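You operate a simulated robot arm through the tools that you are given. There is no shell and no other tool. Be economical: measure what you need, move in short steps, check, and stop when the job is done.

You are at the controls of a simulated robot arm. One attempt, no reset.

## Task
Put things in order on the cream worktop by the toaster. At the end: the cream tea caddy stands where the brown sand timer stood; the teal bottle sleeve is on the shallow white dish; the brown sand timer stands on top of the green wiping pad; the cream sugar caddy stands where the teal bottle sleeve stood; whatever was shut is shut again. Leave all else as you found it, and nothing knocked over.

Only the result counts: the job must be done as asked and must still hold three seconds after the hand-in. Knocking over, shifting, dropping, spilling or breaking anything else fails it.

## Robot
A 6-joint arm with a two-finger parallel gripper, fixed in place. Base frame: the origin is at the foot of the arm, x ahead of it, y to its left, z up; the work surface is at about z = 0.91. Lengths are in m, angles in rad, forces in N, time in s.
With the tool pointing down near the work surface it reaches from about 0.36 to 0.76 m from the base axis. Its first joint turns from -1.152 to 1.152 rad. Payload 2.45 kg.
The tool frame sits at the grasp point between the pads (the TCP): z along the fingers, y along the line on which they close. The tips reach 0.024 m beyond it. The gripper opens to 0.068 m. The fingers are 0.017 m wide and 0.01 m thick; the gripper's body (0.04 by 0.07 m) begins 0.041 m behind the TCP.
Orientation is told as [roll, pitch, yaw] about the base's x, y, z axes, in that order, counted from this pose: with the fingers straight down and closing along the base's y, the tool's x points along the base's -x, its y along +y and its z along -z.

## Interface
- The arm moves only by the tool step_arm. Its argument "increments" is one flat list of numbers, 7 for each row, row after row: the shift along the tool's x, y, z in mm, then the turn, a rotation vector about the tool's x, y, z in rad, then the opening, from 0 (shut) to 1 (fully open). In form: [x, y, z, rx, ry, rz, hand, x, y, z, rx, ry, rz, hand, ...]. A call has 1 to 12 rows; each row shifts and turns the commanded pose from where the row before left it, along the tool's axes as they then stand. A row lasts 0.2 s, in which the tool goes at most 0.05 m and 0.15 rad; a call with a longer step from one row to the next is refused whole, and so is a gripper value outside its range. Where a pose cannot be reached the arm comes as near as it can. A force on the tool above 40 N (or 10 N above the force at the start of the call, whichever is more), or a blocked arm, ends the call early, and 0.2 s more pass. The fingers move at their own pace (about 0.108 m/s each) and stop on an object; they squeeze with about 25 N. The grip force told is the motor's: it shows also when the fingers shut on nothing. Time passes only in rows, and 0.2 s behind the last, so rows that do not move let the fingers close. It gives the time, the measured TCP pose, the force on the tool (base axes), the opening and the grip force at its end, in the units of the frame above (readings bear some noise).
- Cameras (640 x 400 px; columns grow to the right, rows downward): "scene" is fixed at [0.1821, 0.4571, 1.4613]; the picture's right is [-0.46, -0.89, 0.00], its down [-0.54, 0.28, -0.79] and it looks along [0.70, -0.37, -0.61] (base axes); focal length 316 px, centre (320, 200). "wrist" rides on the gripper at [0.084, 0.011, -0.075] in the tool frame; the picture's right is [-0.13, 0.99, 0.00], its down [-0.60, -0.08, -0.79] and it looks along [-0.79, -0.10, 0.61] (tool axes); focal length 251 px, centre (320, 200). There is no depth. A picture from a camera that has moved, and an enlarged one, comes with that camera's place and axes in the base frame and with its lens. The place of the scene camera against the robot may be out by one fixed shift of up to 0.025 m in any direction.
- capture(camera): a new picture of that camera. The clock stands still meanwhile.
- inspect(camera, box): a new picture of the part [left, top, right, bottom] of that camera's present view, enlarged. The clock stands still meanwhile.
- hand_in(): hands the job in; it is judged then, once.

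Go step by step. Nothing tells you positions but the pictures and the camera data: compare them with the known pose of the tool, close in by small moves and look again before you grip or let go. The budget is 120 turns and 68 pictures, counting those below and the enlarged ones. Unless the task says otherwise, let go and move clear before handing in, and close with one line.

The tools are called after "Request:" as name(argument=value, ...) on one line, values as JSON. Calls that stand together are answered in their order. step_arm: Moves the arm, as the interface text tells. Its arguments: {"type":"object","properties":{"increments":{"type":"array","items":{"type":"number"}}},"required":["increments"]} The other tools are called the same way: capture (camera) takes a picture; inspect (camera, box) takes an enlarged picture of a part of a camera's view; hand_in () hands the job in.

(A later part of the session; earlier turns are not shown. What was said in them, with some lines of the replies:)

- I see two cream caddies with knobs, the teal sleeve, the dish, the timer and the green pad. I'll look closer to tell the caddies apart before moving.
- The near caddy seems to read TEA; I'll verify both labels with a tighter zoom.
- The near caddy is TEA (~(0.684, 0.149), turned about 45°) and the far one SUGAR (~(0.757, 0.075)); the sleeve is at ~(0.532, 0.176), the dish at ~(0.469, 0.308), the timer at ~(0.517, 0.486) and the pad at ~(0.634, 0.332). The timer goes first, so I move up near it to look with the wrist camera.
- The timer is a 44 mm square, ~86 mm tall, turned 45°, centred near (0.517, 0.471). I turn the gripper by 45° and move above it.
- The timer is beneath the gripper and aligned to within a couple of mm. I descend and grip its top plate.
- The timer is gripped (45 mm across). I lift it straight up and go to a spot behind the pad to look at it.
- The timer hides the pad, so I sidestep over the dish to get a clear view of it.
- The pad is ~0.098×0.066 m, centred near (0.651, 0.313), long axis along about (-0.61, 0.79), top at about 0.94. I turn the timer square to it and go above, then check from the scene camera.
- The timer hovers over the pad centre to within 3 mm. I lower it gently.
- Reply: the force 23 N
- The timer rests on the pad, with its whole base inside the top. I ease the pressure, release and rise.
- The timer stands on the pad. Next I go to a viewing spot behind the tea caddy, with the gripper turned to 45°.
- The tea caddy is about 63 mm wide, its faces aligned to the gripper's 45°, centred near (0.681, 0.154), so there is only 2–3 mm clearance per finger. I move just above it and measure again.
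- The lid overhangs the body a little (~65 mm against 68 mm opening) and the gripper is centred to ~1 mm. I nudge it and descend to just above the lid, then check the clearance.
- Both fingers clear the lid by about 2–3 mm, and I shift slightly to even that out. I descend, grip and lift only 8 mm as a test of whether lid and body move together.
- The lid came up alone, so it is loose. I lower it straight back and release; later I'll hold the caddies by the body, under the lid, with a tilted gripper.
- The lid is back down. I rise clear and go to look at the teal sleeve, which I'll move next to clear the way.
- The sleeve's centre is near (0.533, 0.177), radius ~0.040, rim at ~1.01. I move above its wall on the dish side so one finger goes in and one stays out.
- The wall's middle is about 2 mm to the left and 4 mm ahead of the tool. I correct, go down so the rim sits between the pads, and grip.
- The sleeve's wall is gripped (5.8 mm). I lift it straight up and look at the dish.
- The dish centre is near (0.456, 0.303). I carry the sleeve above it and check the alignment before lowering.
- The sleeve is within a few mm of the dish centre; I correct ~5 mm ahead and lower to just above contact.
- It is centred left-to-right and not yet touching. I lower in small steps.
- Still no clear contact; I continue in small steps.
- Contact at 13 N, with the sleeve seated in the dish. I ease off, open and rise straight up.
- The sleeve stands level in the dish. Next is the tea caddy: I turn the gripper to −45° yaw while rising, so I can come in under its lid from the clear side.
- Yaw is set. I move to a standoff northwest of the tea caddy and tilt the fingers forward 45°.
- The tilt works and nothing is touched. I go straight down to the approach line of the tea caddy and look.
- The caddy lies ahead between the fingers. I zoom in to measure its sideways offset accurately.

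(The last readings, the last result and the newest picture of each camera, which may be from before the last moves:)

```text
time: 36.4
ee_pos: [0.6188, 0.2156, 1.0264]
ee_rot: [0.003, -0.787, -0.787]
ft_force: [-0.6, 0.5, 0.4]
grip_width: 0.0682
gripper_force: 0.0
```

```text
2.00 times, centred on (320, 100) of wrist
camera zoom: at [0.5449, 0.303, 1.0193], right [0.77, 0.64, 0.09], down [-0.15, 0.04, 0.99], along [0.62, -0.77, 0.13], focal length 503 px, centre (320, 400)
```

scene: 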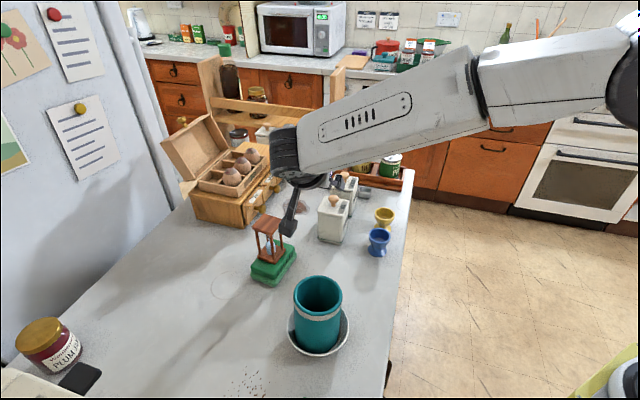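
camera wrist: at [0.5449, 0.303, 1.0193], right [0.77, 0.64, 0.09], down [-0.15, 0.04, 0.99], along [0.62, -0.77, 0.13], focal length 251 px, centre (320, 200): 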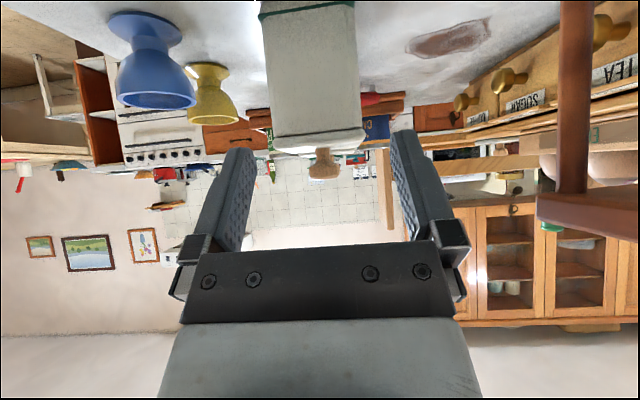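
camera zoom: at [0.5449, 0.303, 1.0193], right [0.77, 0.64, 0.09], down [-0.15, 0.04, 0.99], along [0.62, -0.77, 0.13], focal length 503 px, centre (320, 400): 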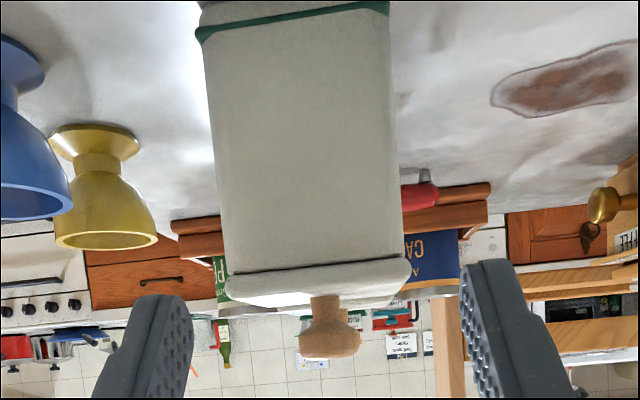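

The caddy sits about 2.5 mm to the left of the tool axis. I correct and advance 36 mm along the fingers, then check the clearance before straddling it.

Request:
step_arm(increments=[0, -2.5, 12, 0, 0, 0, 1, 0, 0, 24, 0, 0, 0, 1])

Request:
inspect(camera="wrist", box=[220, 0, 420, 200])

```text
time: 37.0
ee_pos: [0.6347, 0.1971, 1.0004]
ee_rot: [0.002, -0.787, -0.787]
ft_force: [0.0, -0.4, 0.6]
grip_width: 0.0684
gripper_force: 0.1
```

```text
2.00 times, centred on (320, 100) of wrist
camera zoom: at [0.5601, 0.284, 0.9949], right [0.77, 0.64, 0.09], down [-0.15, 0.04, 0.99], along [0.63, -0.77, 0.13], focal length 503 px, centre (320, 400)
```

zoom: 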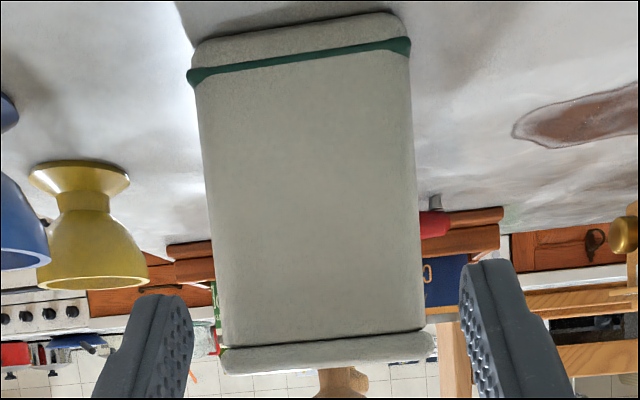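

It is centred to within a millimetre. I advance 60 mm so the pads straddle the body below the lid, then close.

Request:
step_arm(increments=[0, -0.5, 20, 0, 0, 0, 1, 0, 0, 20, 0, 0, 0, 1, 0, 0, 20, 0, 0, 0, 1, 0, 0, 0, 0, 0, 0, 0.5, 0, 0, 0, 0, 0, 0, 0, 0, 0, 0, 0, 0, 0, 0])

Request:
capture(camera="wrist")

```text
time: 38.4
ee_pos: [0.6645, 0.1672, 0.9588]
ee_rot: [0.004, -0.79, -0.789]
ft_force: [-1.9, -0.7, 5.5]
grip_width: 0.0619
gripper_force: 25.2
```

```text
22 pictures are left
camera wrist: at [0.5908, 0.2547, 0.9524], right [0.77, 0.64, 0.09], down [-0.15, 0.04, 0.99], along [0.62, -0.77, 0.13], focal length 251 px, centre (320, 200)
```

wrist: 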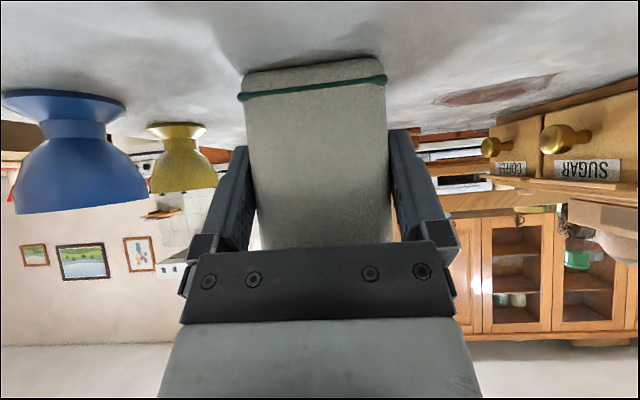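

Gripped at 61.9 mm, narrower than the lid, so the fingers hold the body. I test-lift 8 mm.

Request:
step_arm(increments=[-2.8, 0, -2.8, 0, 0, 0, 0, -2.8, 0, -2.8, 0, 0, 0, 0, 0, 0, 0, 0, 0, 0, 0])

Request:
capture(camera="wrist")

Request:
inspect(camera="scene", box=[230, 140, 410, 300])

```text
time: 39.2
ee_pos: [0.6642, 0.1679, 0.9652]
ee_rot: [0.001, -0.788, -0.784]
ft_force: [-0.3, 0.0, -3.1]
grip_width: 0.062
gripper_force: 25.0
```

```text
21 pictures are left
camera wrist: at [0.5898, 0.255, 0.9598], right [0.77, 0.64, 0.09], down [-0.15, 0.04, 0.99], along [0.63, -0.77, 0.13], focal length 251 px, centre (320, 200)
```

wrist: 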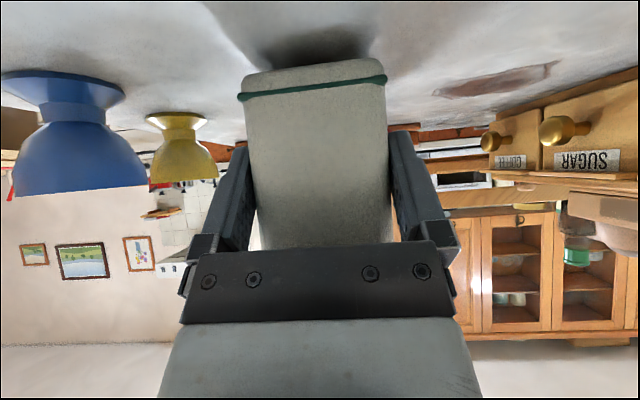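

```text
2.50 times, centred on (320, 220) of scene
camera zoom: at [0.1822, 0.4572, 1.4613], right [-0.46, -0.89, 0.0], down [-0.54, 0.28, -0.79], along [0.7, -0.37, -0.61], focal length 789 px, centre (320, 150)
```

zoom: 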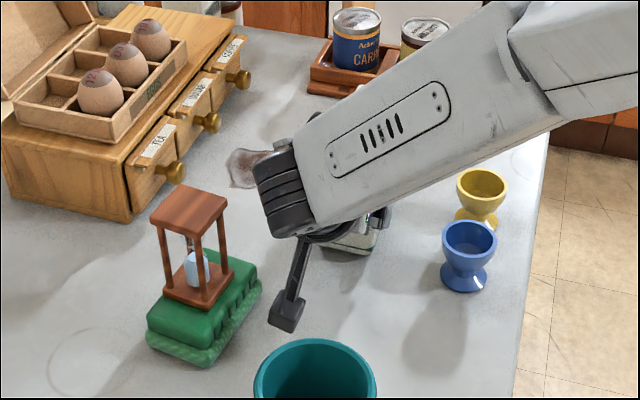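

The caddy with its lid lifts cleanly. I raise it above everything and carry it towards the timer's old place.

Request:
step_arm(increments=[-15, 0, -15, 0, 0, 0, 0, -25, 0, -25, 0, 0, 0, 0, -30, 0, -30, 0, 0, 0, 0, -29, 0, -29, 0, 0, 0, 0, 18, 7.4, -18, 0, 0, 0, 0, 26, 10.7, -26, 0, 0, 0, 0, 29, 12, -29, 0, 0, 0, 0, 29, 12, -29, 0, 0, 0, 0, 29, 12, -29, 0, 0, 0, 0, 29, 12, -29, 0, 0, 0, 0, 29, 12, -29, 0, 0, 0, 0, 29, 12, -29, 0, 0, 0, 0])

```text
time: 41.8
ee_pos: [0.5071, 0.4478, 1.1062]
ee_rot: [0.002, -0.785, -0.787]
ft_force: [-0.1, -0.3, -3.9]
grip_width: 0.0616
gripper_force: 24.9
```

Now I turn the yaw to 0 about the vertical, keeping the tilt, and look.

Request:
step_arm(increments=[0, 0, 0, -0.0926, 0, -0.0926, 0, 0, 0, 0, -0.0926, 0, -0.0926, 0, 0, 0, 0, -0.0926, 0, -0.0926, 0, 0, 0, 0, -0.0926, 0, -0.0926, 0, 0, 0, 0, -0.0926, 0, -0.0926, 0, 0, 0, 0, -0.0926, 0, -0.0926, 0, 0, 0, 0, 0, 0, 0, 0])

Request:
capture(camera="scene")

Request:
capture(camera="wrist")

```text
time: 43.4
ee_pos: [0.5084, 0.4496, 1.1063]
ee_rot: [-0.001, -0.787, 0.002]
ft_force: [-1.1, 0.2, -2.7]
grip_width: 0.0619
gripper_force: 24.9
```

```text
19 pictures are left
```

scene: 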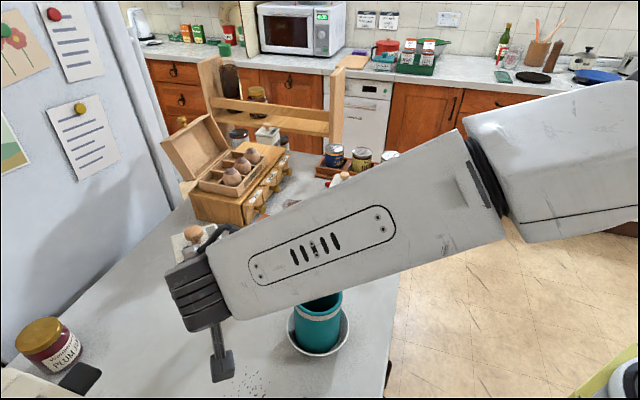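

```text
18 pictures are left
camera wrist: at [0.3947, 0.4593, 1.0998], right [0.09, 0.99, 0.09], down [-0.14, -0.08, 0.99], along [0.99, -0.1, 0.13], focal length 251 px, centre (320, 200)
```

wrist: 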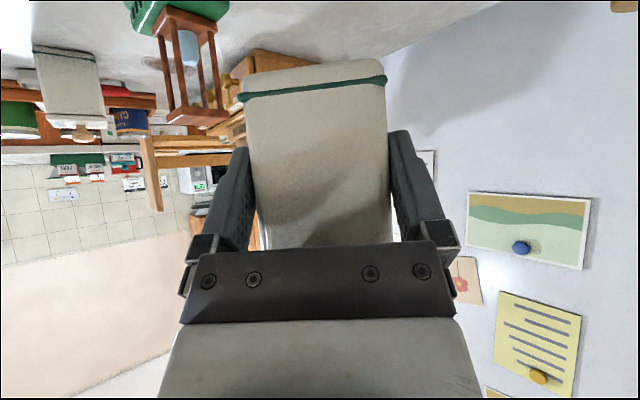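

The lid is still on. I align over the timer's old spot (0.519, 0.4705) and descend to about 9 mm above the surface.

Request:
step_arm(increments=[7.4, 20.9, -7.4, 0, 0, 0, 0, 22, 0, 22, 0, 0, 0, 0, 22, 0, 22, 0, 0, 0, 0, 22, 0, 22, 0, 0, 0, 0, 22, 0, 22, 0, 0, 0, 0, 10, 0, 10, 0, 0, 0, 0, 0, 0, 0, 0, 0, 0, 0])

Request:
capture(camera="wrist")

```text
time: 45.0
ee_pos: [0.5004, 0.4696, 0.9674]
ee_rot: [0.001, -0.789, 0.002]
ft_force: [0.0, 0.3, -3.2]
grip_width: 0.0619
gripper_force: 24.7
```

```text
17 pictures are left
camera wrist: at [0.3857, 0.4802, 0.9612], right [0.09, 0.99, 0.09], down [-0.14, -0.08, 0.99], along [0.99, -0.1, 0.13], focal length 251 px, centre (320, 200)
```

wrist: 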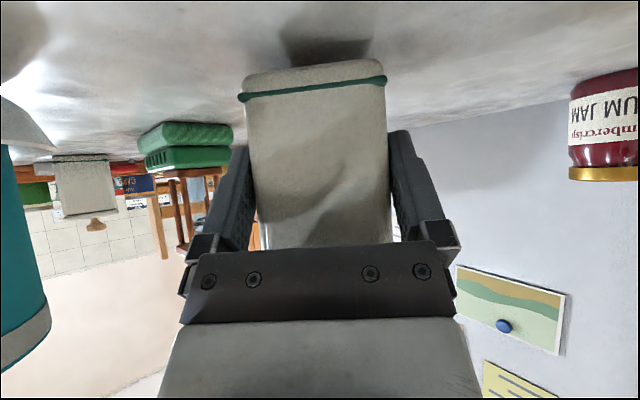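

Clear below. I lower the last millimetres gently.

Request:
step_arm(increments=[2.1, 0, 2.1, 0, 0, 0, 0, 2.1, 0, 2.1, 0, 0, 0, 0, 1, 0, 1, 0, 0, 0, 0])

```text
time: 45.8
ee_pos: [0.5001, 0.471, 0.9593]
ee_rot: [0.002, -0.789, 0.0]
ft_force: [-0.3, 0.5, -4.3]
grip_width: 0.0618
gripper_force: 24.9
```

Request:
step_arm(increments=[0.7, 0, 0.7, 0, 0, 0, 0, 0.7, 0, 0.7, 0, 0, 0, 0])

```text
time: 46.4
ee_pos: [0.5012, 0.4701, 0.9574]
ee_rot: [0.001, -0.789, 0.0]
ft_force: [-2.1, -1.8, 2.5]
grip_width: 0.062
gripper_force: 24.9
```

The caddy has landed. I open and back out along the finger direction.

Request:
step_arm(increments=[0, 0, 0, 0, 0, 0, 0.95, 0, 0, 0, 0, 0, 0, 1, 0, 0, 0, 0, 0, 0, 1, 0, 0, -15, 0, 0, 0, 1, 0, 0, -25, 0, 0, 0, 1, 0, 0, -35, 0, 0, 0, 1, 0, 0, -35, 0, 0, 0, 1])

Request:
capture(camera="wrist")

```text
time: 48.0
ee_pos: [0.4594, 0.4519, 1.0357]
ee_rot: [-0.001, -0.786, 0.0]
ft_force: [0.0, 0.4, 0.1]
grip_width: 0.0684
gripper_force: 0.1
out of reach, approached as far as the arm can: row 6, 7
```

```text
16 pictures are left
camera wrist: at [0.3445, 0.4624, 1.0301], right [0.09, 0.99, 0.09], down [-0.14, -0.08, 0.99], along [0.99, -0.1, 0.13], focal length 251 px, centre (320, 200)
```

wrist: 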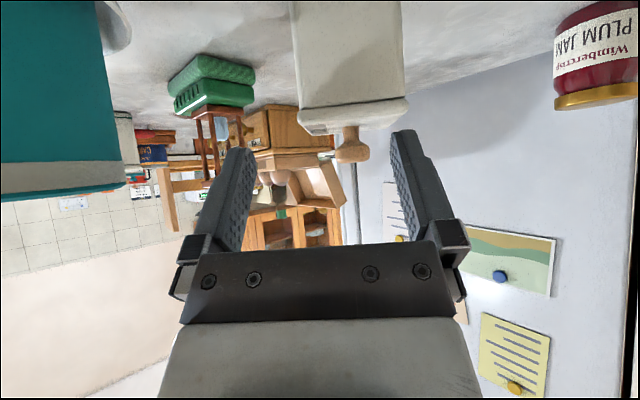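

The caddy stands; the last bit of the retreat hit the arm's reach limit, after the fingers were free. I rise and travel towards the sugar caddy.

Request:
step_arm(increments=[-28, 0, -28, 0, 0, 0, 1, -28, 0, -28, 0, 0, 0, 1, -28, 0, -28, 0, 0, 0, 1, -19.1, -33, 19.1, 0, 0, 0, 1, -19.1, -33, 19.1, 0, 0, 0, 1, -19.1, -33, 19.1, 0, 0, 0, 1, -19.1, -33, 19.1, 0, 0, 0, 1, -19.1, -33, 19.1, 0, 0, 0, 1, -19.1, -33, 19.1, 0, 0, 0, 1, -19.1, -33, 19.1, 0, 0, 0, 1, -19.1, -33, 19.1, 0, 0, 0, 1, -19.1, -33, 19.1, 0, 0, 0, 1])

Request:
capture(camera="scene")

```text
time: 50.6
ee_pos: [0.7027, 0.1535, 1.1564]
ee_rot: [0.001, -0.787, 0.002]
ft_force: [0.3, -0.1, 0.8]
grip_width: 0.0678
gripper_force: 0.2
```

```text
15 pictures are left
```

scene: 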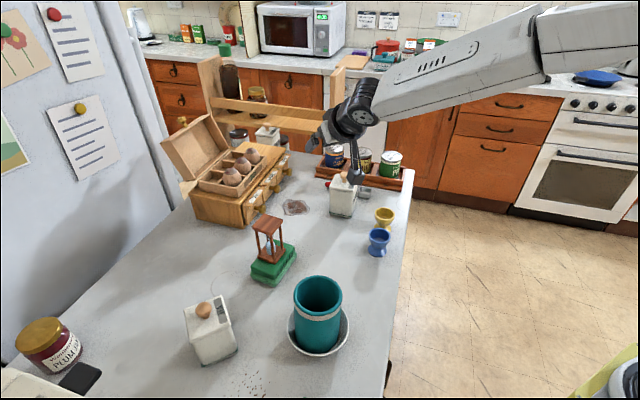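

The tea caddy stands with its lid on. I turn the gripper to −45° yaw near the sugar caddy and lower to its approach line.

Request:
step_arm(increments=[0, 0, 0, 0.0926, 0, 0.0926, 1, 0, 0, 0, 0.0926, 0, 0.0926, 1, 0, 0, 0, 0.0926, 0, 0.0926, 1, 0, 0, 0, 0.0926, 0, 0.0926, 1, 0, 0, 0, 0.0926, 0, 0.0926, 1, 0, 0, 0, 0.0926, 0, 0.0926, 1, 14.4, -16.8, -14.4, 0, 0, 0, 1, 22, 0, 22, 0, 0, 0, 1, 22, 0, 22, 0, 0, 0, 1, 22, 0, 22, 0, 0, 0, 1, 22, 0, 22, 0, 0, 0, 1])

Request:
inspect(camera="wrist", box=[220, 0, 420, 200])

Request:
inspect(camera="scene", box=[240, 130, 420, 300])

```text
time: 53.0
ee_pos: [0.6785, 0.155, 1.0299]
ee_rot: [0.004, -0.788, -0.786]
ft_force: [-0.3, -0.8, -0.2]
grip_width: 0.0678
gripper_force: 0.1
```

```text
2.00 times, centred on (320, 100) of wrist
camera zoom: at [0.6047, 0.2428, 1.0237], right [0.77, 0.64, 0.09], down [-0.15, 0.04, 0.99], along [0.63, -0.77, 0.13], focal length 503 px, centre (320, 400)
```

zoom: 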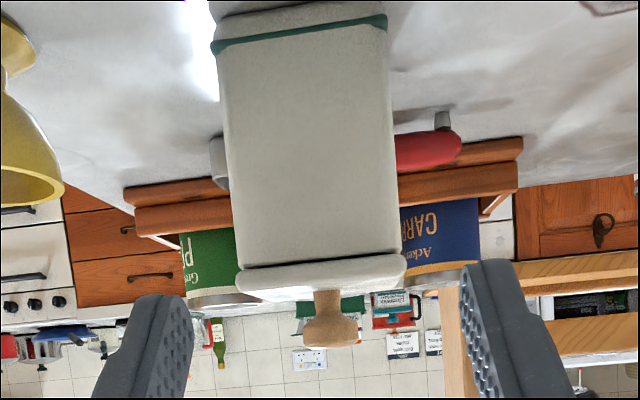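

```text
2.35 times, centred on (330, 215) of scene
camera zoom: at [0.1821, 0.4571, 1.4613], right [-0.46, -0.89, 0.0], down [-0.54, 0.28, -0.79], along [0.7, -0.37, -0.61], focal length 743 px, centre (296, 165)
```

zoom: 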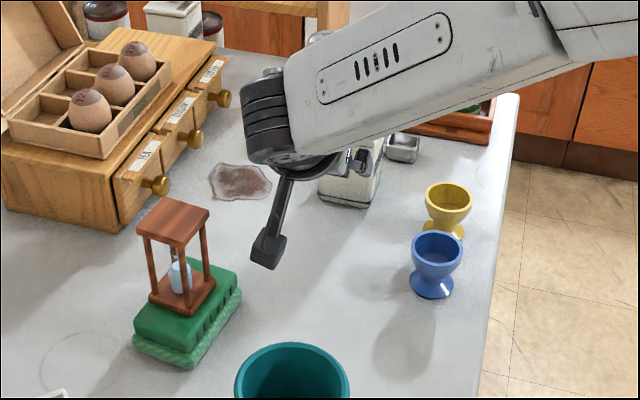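

The sugar caddy is centred near (0.750, 0.080), aligned with the gripper and 2.8 mm to the left. I correct, advance partway, and check.

Request:
step_arm(increments=[-7.5, -2.8, 7.5, 0, 0, 0, 1, 0, 0, 18, 0, 0, 0, 1, 0, 0, 18, 0, 0, 0, 1])

Request:
inspect(camera="wrist", box=[220, 0, 420, 200])

```text
time: 53.8
ee_pos: [0.7012, 0.1285, 1.0045]
ee_rot: [0.001, -0.788, -0.788]
ft_force: [0.7, -0.5, -0.1]
grip_width: 0.068
gripper_force: 0.0
```

```text
2.00 times, centred on (320, 100) of wrist
camera zoom: at [0.6272, 0.2161, 0.9983], right [0.77, 0.64, 0.09], down [-0.15, 0.04, 0.99], along [0.63, -0.77, 0.13], focal length 503 px, centre (320, 400)
```

zoom: 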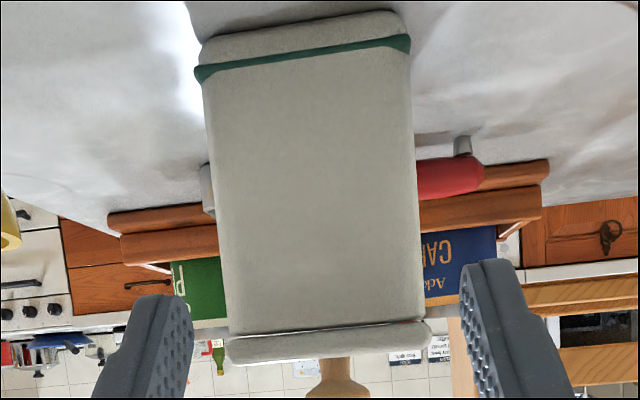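

Well centred. I advance the rest, close on the body and make a small test lift.

Request:
step_arm(increments=[0, 0.3, 22, 0, 0, 0, 1, 0, 0, 22, 0, 0, 0, 1, 0, 0, 22, 0, 0, 0, 1, 0, 0, 0, 0, 0, 0, 0.5, 0, 0, 0, 0, 0, 0, 0, 0, 0, 0, 0, 0, 0, 0])

```text
time: 55.2
ee_pos: [0.7328, 0.0964, 0.9599]
ee_rot: [0.004, -0.789, -0.788]
ft_force: [-1.9, -1.4, 5.0]
grip_width: 0.062
gripper_force: 24.4
```

Request:
step_arm(increments=[-2.8, 0, -2.8, 0, 0, 0, 0, -2.8, 0, -2.8, 0, 0, 0, 0, 0, 0, 0, 0, 0, 0, 0])

Request:
capture(camera="wrist")

```text
time: 56.0
ee_pos: [0.7337, 0.0949, 0.9674]
ee_rot: [0.001, -0.785, -0.788]
ft_force: [0.2, -0.2, -4.4]
grip_width: 0.0616
gripper_force: 25.7
```

```text
11 pictures are left
camera wrist: at [0.66, 0.1834, 0.9605], right [0.77, 0.64, 0.09], down [-0.15, 0.04, 0.99], along [0.62, -0.77, 0.13], focal length 251 px, centre (320, 200)
```

wrist: 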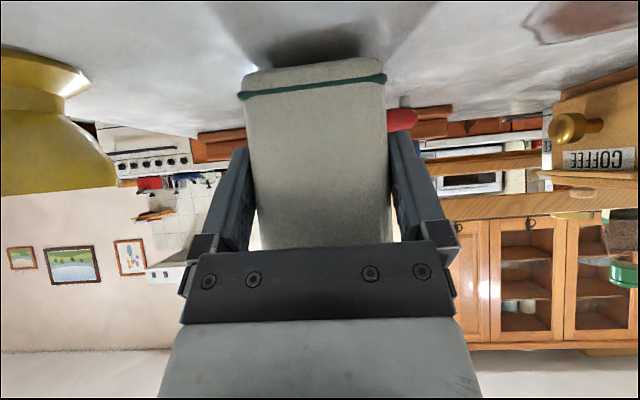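

The sugar caddy is held just like the tea caddy was, lid on. I raise it and carry it above the sleeve's old place (0.538, 0.176).

Request:
step_arm(increments=[-15, 0, -15, 0, 0, 0, 0, -25, 0, -25, 0, 0, 0, 0, -30, 0, -30, 0, 0, 0, 0, -28, 0, -28, 0, 0, 0, 0, 20.8, -14.3, -20.8, 0, 0, 0, 0, 20.8, -14.3, -20.8, 0, 0, 0, 0, 20.8, -14.3, -20.8, 0, 0, 0, 0, 20.8, -14.3, -20.8, 0, 0, 0, 0, 20.8, -14.3, -20.8, 0, 0, 0, 0, 20.8, -14.3, -20.8, 0, 0, 0, 0, 20.8, -14.3, -20.8, 0, 0, 0, 0])

Request:
step_arm(increments=[0, 0, 0, -0.0926, 0, -0.0926, 0, 0, 0, 0, -0.0926, 0, -0.0926, 0, 0, 0, 0, -0.0926, 0, -0.0926, 0, 0, 0, 0, -0.0926, 0, -0.0926, 0, 0, 0, 0, -0.0926, 0, -0.0926, 0, 0, 0, 0, -0.0926, 0, -0.0926, 0, 0, 0, 0, -0.0926, 0, -0.0926, 0, 0, 0, 0, -0.0926, 0, -0.0926, 0, 0, 0, 0, 0, 0, 0, 0])

Request:
capture(camera="scene")

```text
time: 58.4
ee_pos: [0.5188, 0.1716, 1.1043]
ee_rot: [0.004, -0.788, -0.789]
ft_force: [0.2, -0.2, -4.4]
grip_width: 0.0617
gripper_force: 25.3
```

```text
time: 60.4
ee_pos: [0.5172, 0.1711, 1.1044]
ee_rot: [0.001, -0.787, 0.264]
ft_force: [0.4, 0.9, -4.1]
grip_width: 0.0621
gripper_force: 24.9
```

```text
10 pictures are left
```

scene: 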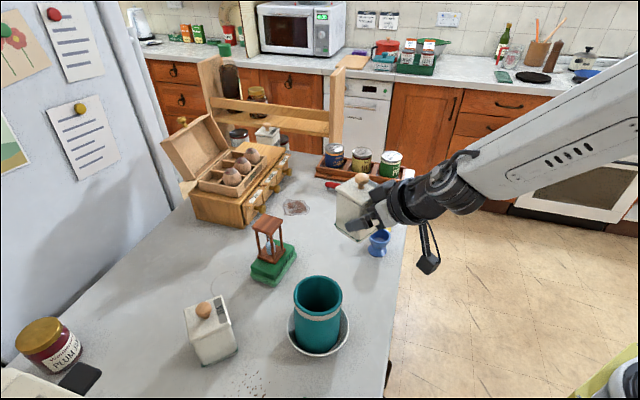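

Placed above the spot with a clear way down. I lower to about 9 mm above the surface.

Request:
step_arm(increments=[22, 0, 22, 0, 0, 0, 0, 22, 0, 22, 0, 0, 0, 0, 22, 0, 22, 0, 0, 0, 0, 22, 0, 22, 0, 0, 0, 0, 8.8, 0, 8.8, 0, 0, 0, 0, 0, 0, 0, 0, 0, 0, 0])

Request:
inspect(camera="scene", box=[260, 180, 440, 340])

```text
time: 61.8
ee_pos: [0.5175, 0.1705, 0.9748]
ee_rot: [-0.005, -0.788, 0.265]
ft_force: [1.2, 0.0, -4.0]
grip_width: 0.0619
gripper_force: 24.9
out of reach, approached as far as the arm can: row 5
```

```text
2.50 times, centred on (350, 260) of scene
camera zoom: at [0.1822, 0.4572, 1.4613], right [-0.46, -0.89, 0.0], down [-0.54, 0.28, -0.79], along [0.7, -0.37, -0.61], focal length 789 px, centre (245, 50)
```

zoom: 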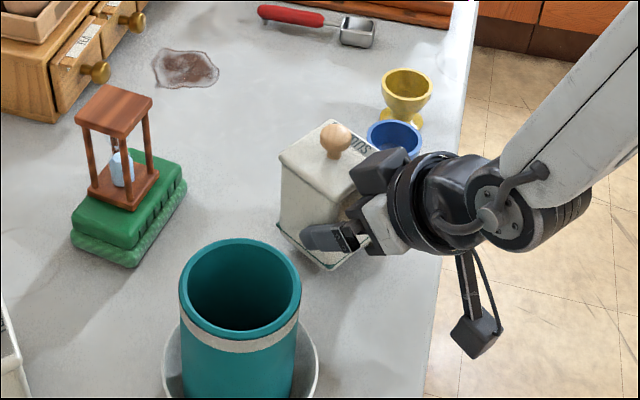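

The pose is just out of reach with this yaw, since the wrist is folded too close to the base. I go back up and turn further (yaw ≈ 60°), which puts the wrist farther out and clear of the egg cups.

Request:
step_arm(increments=[-20, 0, -20, 0, 0, 0, 0, -20, 0, -20, 0, 0, 0, 0, -20, 0, -20, 0, 0, 0, 0, 0, 0, 0, -0.0926, 0, -0.0926, 0, 0, 0, 0, -0.0926, 0, -0.0926, 0, 0, 0, 0, -0.0926, 0, -0.0926, 0, 0, 0, 0, -0.0926, 0, -0.0926, 0, 0, 0, 0, -0.0926, 0, -0.0926, 0, 0, 0, 0, -0.0926, 0, -0.0926, 0, 4.5, -15.2, -4.5, 0, 0, 0, 0, 0, 0, 0, 0, 0, 0, 0])

Request:
capture(camera="scene")

```text
time: 63.4
ee_pos: [0.4057, 0.3135, 1.0483]
ee_rot: [-0.007, -0.817, 0.738]
ft_force: [1.1, 0.1, 1.7]
grip_width: 0.0616
gripper_force: 24.9
out of reach, approached as far as the arm can: row 4, 5, 6, 7
stopped in row 7: the force on the tool passed its limit (the readings are from after the stop); the commanded pose is now the measured one
```

```text
8 pictures are left
```

scene: 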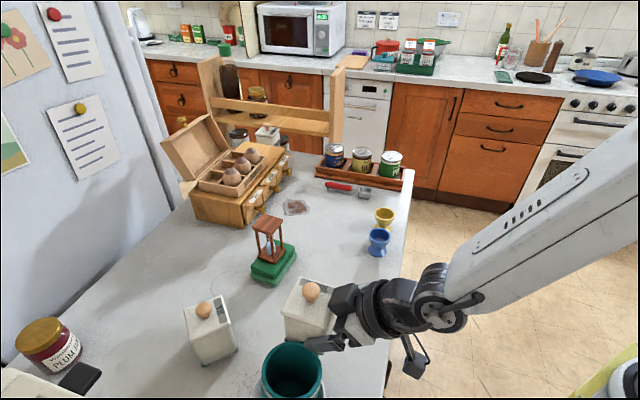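

The arm swung unexpectedly over towards the sleeve and stopped on contact. I look closely before doing anything else.

Request:
inspect(camera="scene", box=[180, 230, 420, 400])

```text
2.35 times, centred on (300, 315) of scene
camera zoom: at [0.1821, 0.4571, 1.4613], right [-0.46, -0.89, 0.0], down [-0.54, 0.28, -0.79], along [0.7, -0.37, -0.61], focal length 743 px, centre (367, -71)
```

zoom: 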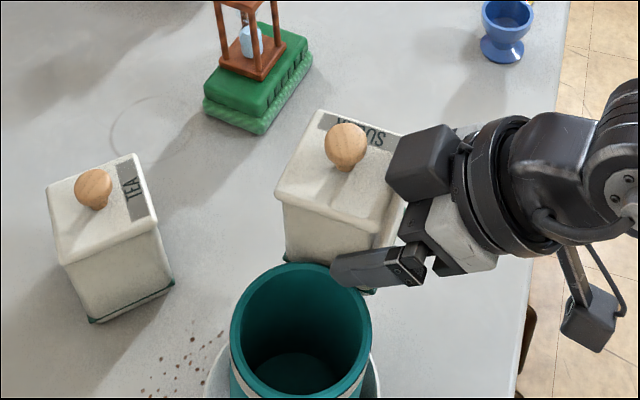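

The caddy in hand pushed the sleeve and its dish a few cm; nothing has fallen. First I disengage by rising a little, in small steps.

Request:
step_arm(increments=[-7.3, 0, -6.8, 0, 0, 0, 0, -7.3, 0, -6.8, 0, 0, 0, 0])

```text
time: 64.0
ee_pos: [0.404, 0.3143, 1.0668]
ee_rot: [-0.006, -0.815, 0.74]
ft_force: [0.1, -0.3, -3.8]
grip_width: 0.0619
gripper_force: 25.0
```

Free of contact now and only carrying the caddy. I keep rising.

Request:
step_arm(increments=[-14.6, 0, -13.6, 0, 0, 0, 0, -14.6, 0, -13.6, 0, 0, 0, 0, -14.6, 0, -13.6, 0, 0, 0, 0])

```text
time: 64.8
ee_pos: [0.4037, 0.3153, 1.1281]
ee_rot: [-0.006, -0.817, 0.74]
ft_force: [-0.7, 0.3, -4.0]
grip_width: 0.062
gripper_force: 25.2
```

High and clear. I turn the yaw back in small batches to a comfortable angle and restore the exact 45° tilt.

Request:
step_arm(increments=[0, 0, 0, 0.0955, 0, 0.0896, 0, 0, 0, 0, 0.0955, 0, 0.0896, 0, 0, 0, 0, 0.0955, 0, 0.0896, 0])

```text
time: 65.6
ee_pos: [0.4041, 0.3143, 1.1277]
ee_rot: [-0.007, -0.816, 0.347]
ft_force: [-0.2, -0.7, -3.0]
grip_width: 0.0619
gripper_force: 25.0
```

Request:
step_arm(increments=[0, 0, 0, 0.0955, 0, 0.0896, 0, 0, 0, 0, 0.0955, 0, 0.0896, 0, 0, 0, 0, 0.0955, 0, 0.0896, 0])

```text
time: 66.4
ee_pos: [0.4039, 0.3143, 1.1276]
ee_rot: [-0.006, -0.819, -0.047]
ft_force: [0.8, -0.8, -4.2]
grip_width: 0.0618
gripper_force: 25.5
```

Request:
step_arm(increments=[0, 0, 0, 0.006, 0.03, 0, 0, -16.7, -23.6, 17.8, 0, 0, 0, 0, -16.7, -23.6, 17.8, 0, 0, 0, 0, -16.7, -23.6, 17.8, 0, 0, 0, 0, -16.7, -23.6, 17.8, 0, 0, 0, 0, -16.7, -23.6, 17.8, 0, 0, 0, 0])

```text
time: 67.8
ee_pos: [0.5187, 0.1896, 1.124]
ee_rot: [-0.013, -0.789, -0.046]
ft_force: [0.1, -0.2, -4.6]
grip_width: 0.0622
gripper_force: 24.8
```

Now the last part of the turn, to yaw ≈ −0.5, with a small levelling fix.

Request:
step_arm(increments=[0, 0, 0, -0.014, 0, 0, 0, 0, 0, 0, 0.0926, 0, 0.0926, 0, 0, 0, 0, 0.0926, 0, 0.0926, 0, 0, 0, 0, 0.0926, 0, 0.0926, 0, 0, 0, 0, 0.043, 0, 0.043, 0, 0, 0, 0, 0, 0, 0, 0])

Request:
capture(camera="wrist")

```text
time: 69.2
ee_pos: [0.5192, 0.1902, 1.1248]
ee_rot: [0.005, -0.787, -0.503]
ft_force: [-0.2, 0.5, -3.9]
grip_width: 0.0619
gripper_force: 25.5
```

```text
6 pictures are left
camera wrist: at [0.4241, 0.2543, 1.1186], right [0.56, 0.83, 0.09], down [-0.16, -0.01, 0.99], along [0.82, -0.56, 0.13], focal length 251 px, centre (320, 200)
```

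wrist: 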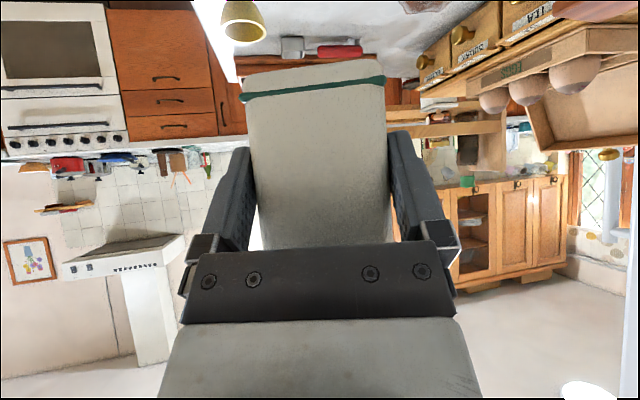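

The caddy is still firm in the grip. I align over S and lower.

Request:
step_arm(increments=[-1.3, -3.5, 1.3, 0, 0, 0, 0, 25, 0, 25, 0, 0, 0, 0, 25, 0, 25, 0, 0, 0, 0, 25, 0, 25, 0, 0, 0, 0, 25, 0, 25, 0, 0, 0, 0])

```text
time: 70.4
ee_pos: [0.5202, 0.1859, 0.984]
ee_rot: [0.003, -0.788, -0.501]
ft_force: [0.4, -0.1, -3.5]
grip_width: 0.062
gripper_force: 25.5
```

Request:
step_arm(increments=[7, 0, 7, 0, 0, 0, 0, 5, 0, 5, 0, 0, 0, 0, 2.8, 0, 2.8, 0, 0, 0, 0])

```text
time: 71.2
ee_pos: [0.5198, 0.1864, 0.9625]
ee_rot: [0.003, -0.787, -0.501]
ft_force: [0.2, -0.5, -3.1]
grip_width: 0.062
gripper_force: 25.2
```

Reach is fine here. I feel for contact in 1–2 mm steps.

Request:
step_arm(increments=[1.4, 0, 1.4, 0, 0, 0, 0, 1, 0, 1, 0, 0, 0, 0])

```text
time: 71.8
ee_pos: [0.5197, 0.1858, 0.9592]
ee_rot: [0.002, -0.787, -0.503]
ft_force: [-0.4, 1.1, -4.0]
grip_width: 0.0619
gripper_force: 24.7
```

Request:
step_arm(increments=[0.9, 0, 0.9, 0, 0, 0, 0, 0.7, 0, 0.7, 0, 0, 0, 0])

```text
time: 72.4
ee_pos: [0.5202, 0.1867, 0.9592]
ee_rot: [0.008, -0.792, -0.505]
ft_force: [-5.5, -3.7, 18.6]
grip_width: 0.0618
gripper_force: 25.3
```

Landed. I ease, open, back out along the fingers, then rise.

Request:
step_arm(increments=[-0.7, 0, -0.7, 0, 0, 0, 0, 0, 0, 0, 0, 0, 0, 0.95, 0, 0, 0, 0, 0, 0, 1, 0, 0, 0, 0, 0, 0, 1, 0, 0, -15, 0, 0, 0, 1, 0, 0, -25, 0, 0, 0, 1, 0, 0, -30, 0, 0, 0, 1, -20, 0, -20, 0, 0, 0, 1, -20, 0, -20, 0, 0, 0, 1, -20, 0, -20, 0, 0, 0, 1, -20, 0, -20, 0, 0, 0, 1])

Request:
capture(camera="scene")

```text
time: 74.8
ee_pos: [0.4763, 0.2087, 1.1209]
ee_rot: [0.004, -0.789, -0.501]
ft_force: [-0.8, 0.4, 0.5]
grip_width: 0.0677
gripper_force: 0.1
```

```text
5 pictures are left
```

scene: 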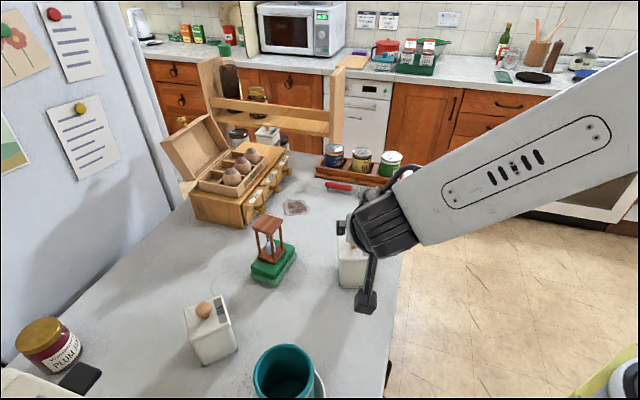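

Sugar caddy released. The sleeve still stands in the dish, but both were pushed about 0.1 m. I return the tool to vertical and go to view them.

Request:
step_arm(increments=[0, 0, 0, 0, 0.131, 0, 1, 0, 0, 0, 0, 0.131, 0, 1, 0, 0, 0, 0, 0.131, 0, 1, 0, 0, 0, 0, 0.131, 0, 1, 0, 0, 0, 0, 0.131, 0, 1, 0, 0, 0, 0, 0.131, 0, 1, 0, 0, 0, 0, 0, -0.129, 1, 0, 0, 0, 0, 0, -0.129, 1, 0, 0, 0, 0, 0, -0.129, 1, 0, 0, 0, 0, 0, -0.129, 1, 0, 0, 0, 0, 0, -0.129, 1, 0, 0, 0, 0, 0, -0.129, 1])

Request:
step_arm(increments=[0, 0, 0, 0, 0, -0.129, 1, 0, 0, 0, 0, 0, -0.129, 1, 0, 0, 0, 0, 0, -0.129, 1, 0, 0, 0, 0, 0, -0.129, 1, 6.5, 32.7, -5, 0, 0, 0, 1, 6.5, 32.7, -5, 0, 0, 0, 1, 6.5, 32.7, -5, 0, 0, 0, 1, 6.5, 32.7, -5, 0, 0, 0, 1])

```text
time: 77.4
ee_pos: [0.4767, 0.2109, 1.1199]
ee_rot: [0.001, -0.004, 0.279]
ft_force: [0.1, 0.6, 0.0]
grip_width: 0.0681
gripper_force: 0.0
```

```text
time: 79.2
ee_pos: [0.364, 0.2838, 1.1405]
ee_rot: [-0.001, -0.003, 0.792]
ft_force: [-0.2, -0.4, -0.4]
grip_width: 0.0679
gripper_force: 0.0
```

Request:
capture(camera="wrist")

```text
4 pictures are left
camera wrist: at [0.2955, 0.2316, 1.2152], right [-0.61, 0.79, 0.0], down [0.48, 0.37, 0.8], along [0.63, 0.49, -0.61], focal length 251 px, centre (320, 200)
```

wrist: 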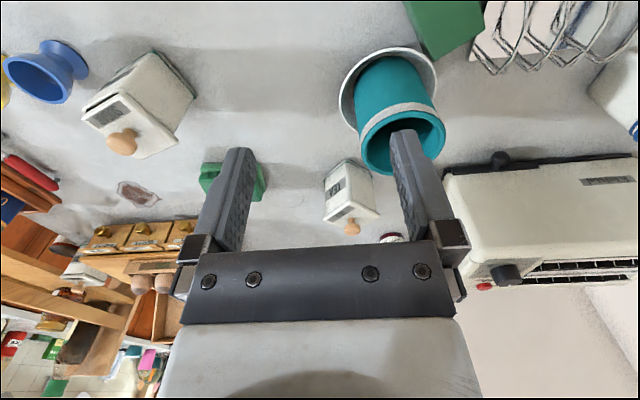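

The push also moved a green folded item at the near edge of the worktop (its edge was at (0.371,0.375)–(0.331,0.427) and is now rotated and pushed back), so both need restoring. First I grip the sleeve wall and will draw sleeve and dish together back to (0.456, 0.303).

Request:
step_arm(increments=[-27.5, 10.7, 27, 0, 0, 0, 1, -27.5, 10.7, 27, 0, 0, 0, 1, -27.5, 10.7, 27, 0, 0, 0, 1, 0, 0, 20, 0, 0, 0, 1, 0, 0, 20, 0, 0, 0, 1, 0, 0, 14, 0, 0, 0, 1, 0, 0, 0, 0, 0, 0, 0.5, 0, 0, 0, 0, 0, 0, 0.2, 0, 0, 0, 0, 0, 0, 0, 0, 0, 0, 0, 0, 0, 0])

```text
time: 81.4
ee_pos: [0.3985, 0.3634, 1.0065]
ee_rot: [0.0, -0.003, 0.793]
ft_force: [0.2, 0.1, -0.3]
grip_width: 0.0065
gripper_force: 24.7
```

The wall is gripped without strain. I drag slowly and horizontally, the dish riding along under the sleeve.

Request:
step_arm(increments=[0.2, -6, 0, 0, 0, 0, 0, 0.2, -10.6, 0, 0, 0, 0, 0, 0.2, -10.6, 0, 0, 0, 0, 0, 0.2, -10.6, 0, 0, 0, 0, 0, 0.2, -10.6, 0, 0, 0, 0, 0, 0.2, -10.6, 0, 0, 0, 0, 0, 0.2, -10.6, 0, 0, 0, 0, 0, 0.2, -10.6, 0, 0, 0, 0, 0, 0.2, -10.6, 0, 0, 0, 0, 0, 0.2, -10.6, 0, 0, 0, 0, 0, 0.2, -10.6, 0, 0, 0, 0, 0, 0, -10.3, 0, 0, 0, 0, 0])

Request:
capture(camera="scene")

```text
time: 84.0
ee_pos: [0.4859, 0.2773, 1.0044]
ee_rot: [0.0, 0.0, 0.794]
ft_force: [-0.6, 0.8, 1.6]
grip_width: 0.0065
gripper_force: 24.6
```

```text
3 pictures are left
```

scene: 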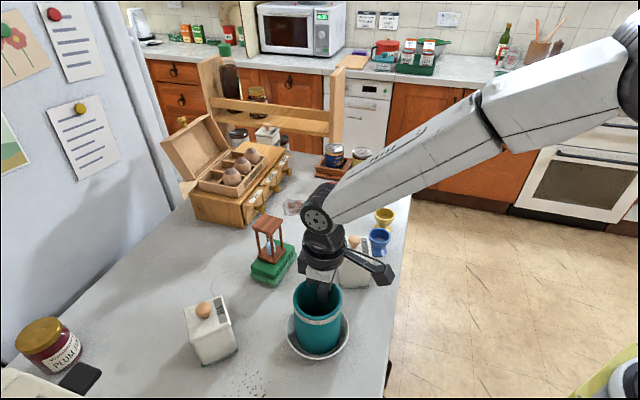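

Sleeve and dish are back within a few mm of their place. I nudge 3 mm more, release, rise and head to view the green item.

Request:
step_arm(increments=[-0.7, -3.5, 0, 0, 0, 0, 0, 0, 0, 0, 0, 0, 0, 0, 0, 0, 0, 0, 0, 0, 0.3, 0, 0, 0, 0, 0, 0, 0.7, 0, 0, 0, 0, 0, 0, 0.7, 0, 0, -30, 0, 0, 0, 0.7, 0, 0, -45, 0, 0, 0, 0.8, 0, 0, -49, 0, 0, 0, 1])

Request:
step_arm(increments=[0, 0, 0, 0, 0, -0.13, 1, 0, 0, 0, 0, 0, -0.13, 1, 0, 0, 0, 0, 0, -0.13, 1, 0, 0, 0, 0, 0, -0.13, 1, 0, 0, 0, 0, 0, -0.13, 1, 0, 0, 0, 0, 0, -0.13, 1, 0, 39, 0, 0, 0, 0, 1, 0, 39, 0, 0, 0, 0, 1, 0, 39, 0, 0, 0, 0, 1, 0, 39, 0, 0, 0, 0, 1, 0, 39, 0, 0, 0, 0, 1])

Request:
capture(camera="wrist")

```text
time: 85.8
ee_pos: [0.486, 0.2755, 1.1311]
ee_rot: [-0.002, -0.002, 0.789]
ft_force: [0.1, 1.0, -0.1]
grip_width: 0.0683
gripper_force: 0.0
```

```text
time: 88.2
ee_pos: [0.2921, 0.2758, 1.1279]
ee_rot: [-0.004, -0.001, 1.572]
ft_force: [-0.1, 0.3, -0.6]
grip_width: 0.0683
gripper_force: 0.1
```

```text
2 pictures are left
camera wrist: at [0.2791, 0.1912, 1.2034], right [-0.99, 0.13, 0.0], down [0.08, 0.6, 0.79], along [0.1, 0.79, -0.61], focal length 251 px, centre (320, 200)
```

wrist: 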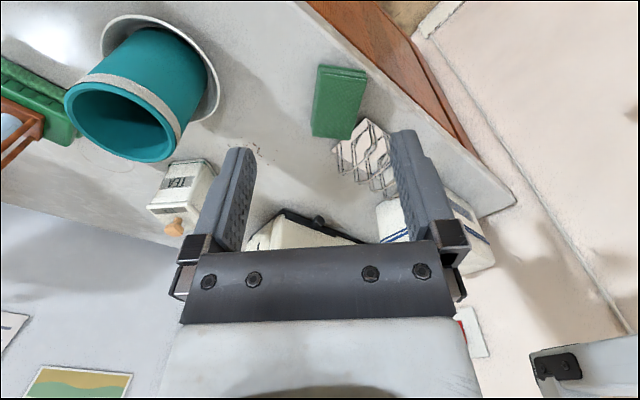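

The green slab (about 55×85 mm, 20 mm thick) now lies at ~(0.281, 0.370), long axis at ~75°; it was at ~(0.315, 0.375), ~43°. I line the gripper up over the end away from the wire rack and take a look from low.

Request:
step_arm(increments=[0, 0, 0, 0, 0, 0.127, 1, 0, 0, 0, 0, 0, 0.127, 1, -17.6, 8.6, 32, 0, 0, 0, 1, -17.6, 8.6, 32, 0, 0, 0, 1, -17.6, 8.6, 32, 0, 0, 0, 1, -17.5, 8.5, 32, 0, 0, 0, 1])

Request:
capture(camera="wrist")

```text
time: 89.6
ee_pos: [0.2837, 0.3509, 0.9997]
ee_rot: [-0.001, -0.003, 1.318]
ft_force: [-0.1, 1.1, 0.8]
grip_width: 0.068
gripper_force: 0.0
out of reach, approached as far as the arm can: row 6
```

```text
1 pictures are left
camera wrist: at [0.2499, 0.2724, 1.0754], right [-0.93, 0.37, 0.0], down [0.23, 0.56, 0.8], along [0.3, 0.74, -0.61], focal length 251 px, centre (320, 200)
```

wrist: 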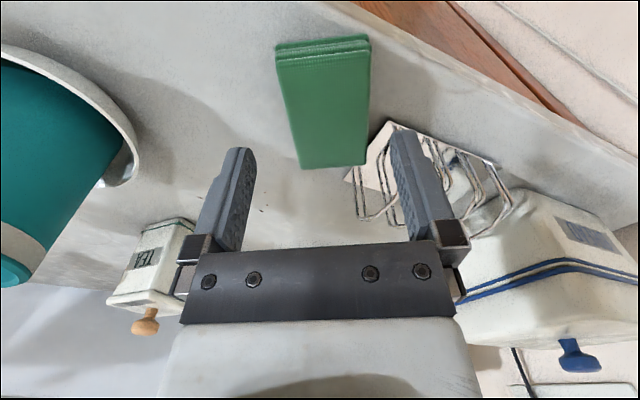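

The slab's refined pose: centre (0.284, 0.370), axis 73°. I correct the aim to a reachable grip point near its middle, still clear of the rack, and step down.

Request:
step_arm(increments=[-10.8, -2.2, 5, 0, 0, 0.039, 1, 0, 0, 15, 0, 0, 0, 1, 0, 0, 0, 0, 0, 0, 1])

```text
time: 90.4
ee_pos: [0.2891, 0.3613, 0.9817]
ee_rot: [-0.001, -0.002, 1.279]
ft_force: [0.3, -0.6, 0.4]
grip_width: 0.0679
gripper_force: 0.0
```

Request:
step_arm(increments=[0, 7.6, 0, 0, 0, 0, 1, 0, 0, 0, 0, 0, 0, 1])

```text
time: 91.0
ee_pos: [0.2897, 0.3611, 0.9811]
ee_rot: [-0.001, -0.003, 1.28]
ft_force: [0.4, 0.5, 0.1]
grip_width: 0.0679
gripper_force: 0.0
out of reach, approached as far as the arm can: row 1
```

Request:
step_arm(increments=[-6.8, 0, 0, 0, 0, 0, 1, 0, 7.8, 0, 0, 0, 0, 1, 0, 0, 0, 0, 0, 0, 1])

```text
time: 91.8
ee_pos: [0.2918, 0.3661, 0.9822]
ee_rot: [-0.003, -0.003, 1.28]
ft_force: [-0.7, -0.4, 0.3]
grip_width: 0.0681
gripper_force: 0.0
out of reach, approached as far as the arm can: row 2
```

The limit is the first joint's turn (about 51° azimuth here). The near end of the slab lies just within it, so I shift to grip there.

Request:
step_arm(increments=[31.5, 0, 0, 0, 0, 0, 1, 0, 7, 0, 0, 0, 0, 1, 0, 0, 0, 0, 0, 0, 1])

```text
time: 92.6
ee_pos: [0.278, 0.3372, 0.9818]
ee_rot: [-0.002, -0.003, 1.28]
ft_force: [-0.1, -0.8, 0.1]
grip_width: 0.068
gripper_force: 0.1
```

Request:
step_arm(increments=[0, 2.5, 0, 0, 0, 0, 1, 0, 0, 10, 0, 0, 0, 1])

```text
time: 93.2
ee_pos: [0.2772, 0.3367, 0.9714]
ee_rot: [-0.001, -0.001, 1.277]
ft_force: [-0.1, 0.2, 1.2]
grip_width: 0.068
gripper_force: 0.0
out of reach, approached as far as the arm can: row 1
```

Offset is about 3 mm, inside the clearance. I lower stepwise and watch the force.

Request:
step_arm(increments=[0, 0, 12, 0, 0, 0, 1, 0, 0, 6, 0, 0, 0, 1, 0, 0, 5, 0, 0, 0, 1])

```text
time: 94.0
ee_pos: [0.2786, 0.3362, 0.9494]
ee_rot: [-0.001, -0.003, 1.279]
ft_force: [0.1, -0.4, 0.1]
grip_width: 0.068
gripper_force: 0.0
```

Request:
step_arm(increments=[0, 0, 6, 0, 0, 0, 1, 0, 0, 5, 0, 0, 0, 1, 0, 0, 0, 0, 0, 0, 0.7, 0, 0, 0, 0, 0, 0, 0.4, 0, 0, 0, 0, 0, 0, 0.4])

```text
time: 95.2
ee_pos: [0.2782, 0.337, 0.9378]
ee_rot: [-0.003, -0.004, 1.28]
ft_force: [-0.6, 0.5, 0.6]
grip_width: 0.0555
gripper_force: 24.7
```

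The slab is gripped (55.5 mm). Its original pose works out as centre ≈ (0.319, 0.366), axis 43°. I lift it 10 mm, turn it back and shift it there.

Request:
step_arm(increments=[0, 0, -10, 0, 0, 0, 0.4, 0, 0, 0, 0, 0, 0.1325, 0.4, 0, 0, 0, 0, 0, 0.1325, 0.4, 0, 0, 0, 0, 0, 0.1325, 0.4, 0, 0, 0, 0, 0, 0.1325, 0.4, -8.4, -3.4, 0, 0, 0, 0, 0.4, -8.4, -3.4, 0, 0, 0, 0, 0.4, 0, 0, 0, 0, 0, 0, 0.4])

```text
time: 97.0
ee_pos: [0.2947, 0.3434, 0.9475]
ee_rot: [0.001, -0.002, 0.75]
ft_force: [0.9, -0.1, -0.5]
grip_width: 0.0552
gripper_force: 25.1
```

On target. I set it down and release.

Request:
step_arm(increments=[0, 0, 5, 0, 0, 0, 0.4, 0, 0, 4, 0, 0, 0, 0.4, 0, 0, 0, 0, 0, 0, 0.9, 0, 0, 0, 0, 0, 0, 1, 0, 0, 0, 0, 0, 0, 1, 0, 0, -20, 0, 0, 0, 1, 0, 0, -40, 0, 0, 0, 1, 0, 0, -45, 0, 0, 0, 1, 0, 0, -45, 0, 0, 0, 1])

```text
time: 99.0
ee_pos: [0.2928, 0.3444, 1.0881]
ee_rot: [0.0, -0.001, 0.75]
ft_force: [-0.2, -0.2, 0.8]
grip_width: 0.068
gripper_force: 0.0
```

Now I rise and move aside for one last overall check.

Request:
step_arm(increments=[0, 0, -45, 0, 0, 0, 1, 0, 0, -45, 0, 0, 0, 1, 5.9, -40.8, 0, 0, 0, 0, 1, 5.9, -40.8, 0, 0, 0, 0, 1, 5.9, -40.8, 0, 0, 0, 0, 1, 5.9, -40.8, 0, 0, 0, 0, 1, 5.9, -40.8, 0, 0, 0, 0, 1, 5.9, -40.8, 0, 0, 0, 0, 1, 5.9, -40.8, 0, 0, 0, 0, 1])

Request:
inspect(camera="scene", box=[170, 190, 420, 390])

```text
time: 101.0
ee_pos: [0.4578, 0.1063, 1.1788]
ee_rot: [0.0, -0.003, 0.751]
ft_force: [0.4, 0.1, 0.1]
grip_width: 0.0682
gripper_force: 0.0
```

```text
2.00 times, centred on (295, 290) of scene
camera zoom: at [0.1821, 0.4571, 1.4613], right [-0.46, -0.89, 0.0], down [-0.54, 0.28, -0.79], along [0.7, -0.37, -0.61], focal length 631 px, centre (370, 20)
```

zoom: 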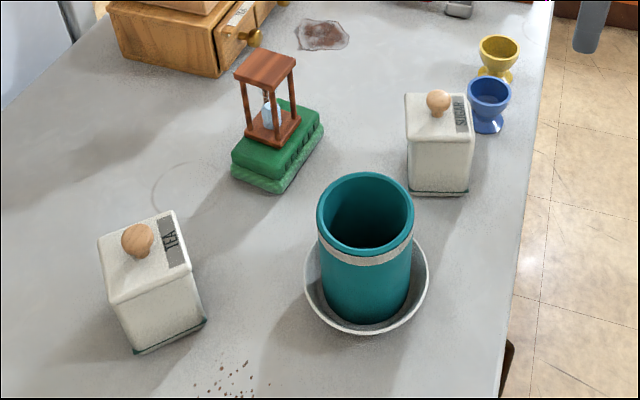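

I handed the job in with every asked-for placement made. One mishap on the way: while I carried the sugar caddy the arm swung into the sleeve, pushing it, the dish and a green slab at the near edge of the worktop; I moved all three back. The dish matches its first picture to about a pixel. The slab's original spot is my estimate from earlier pictures; I had none left to check it, or to see whether the wire rack beside it moved.

Request:
hand_in()

```text
The job is handed in.
```

The tea caddy, the sugar caddy, the sand timer and the teal sleeve are all where you asked. Both caddies are shut and nothing was knocked over, but I can't be sure the green slab is exactly where it started or that the wire rack beside it never moved.
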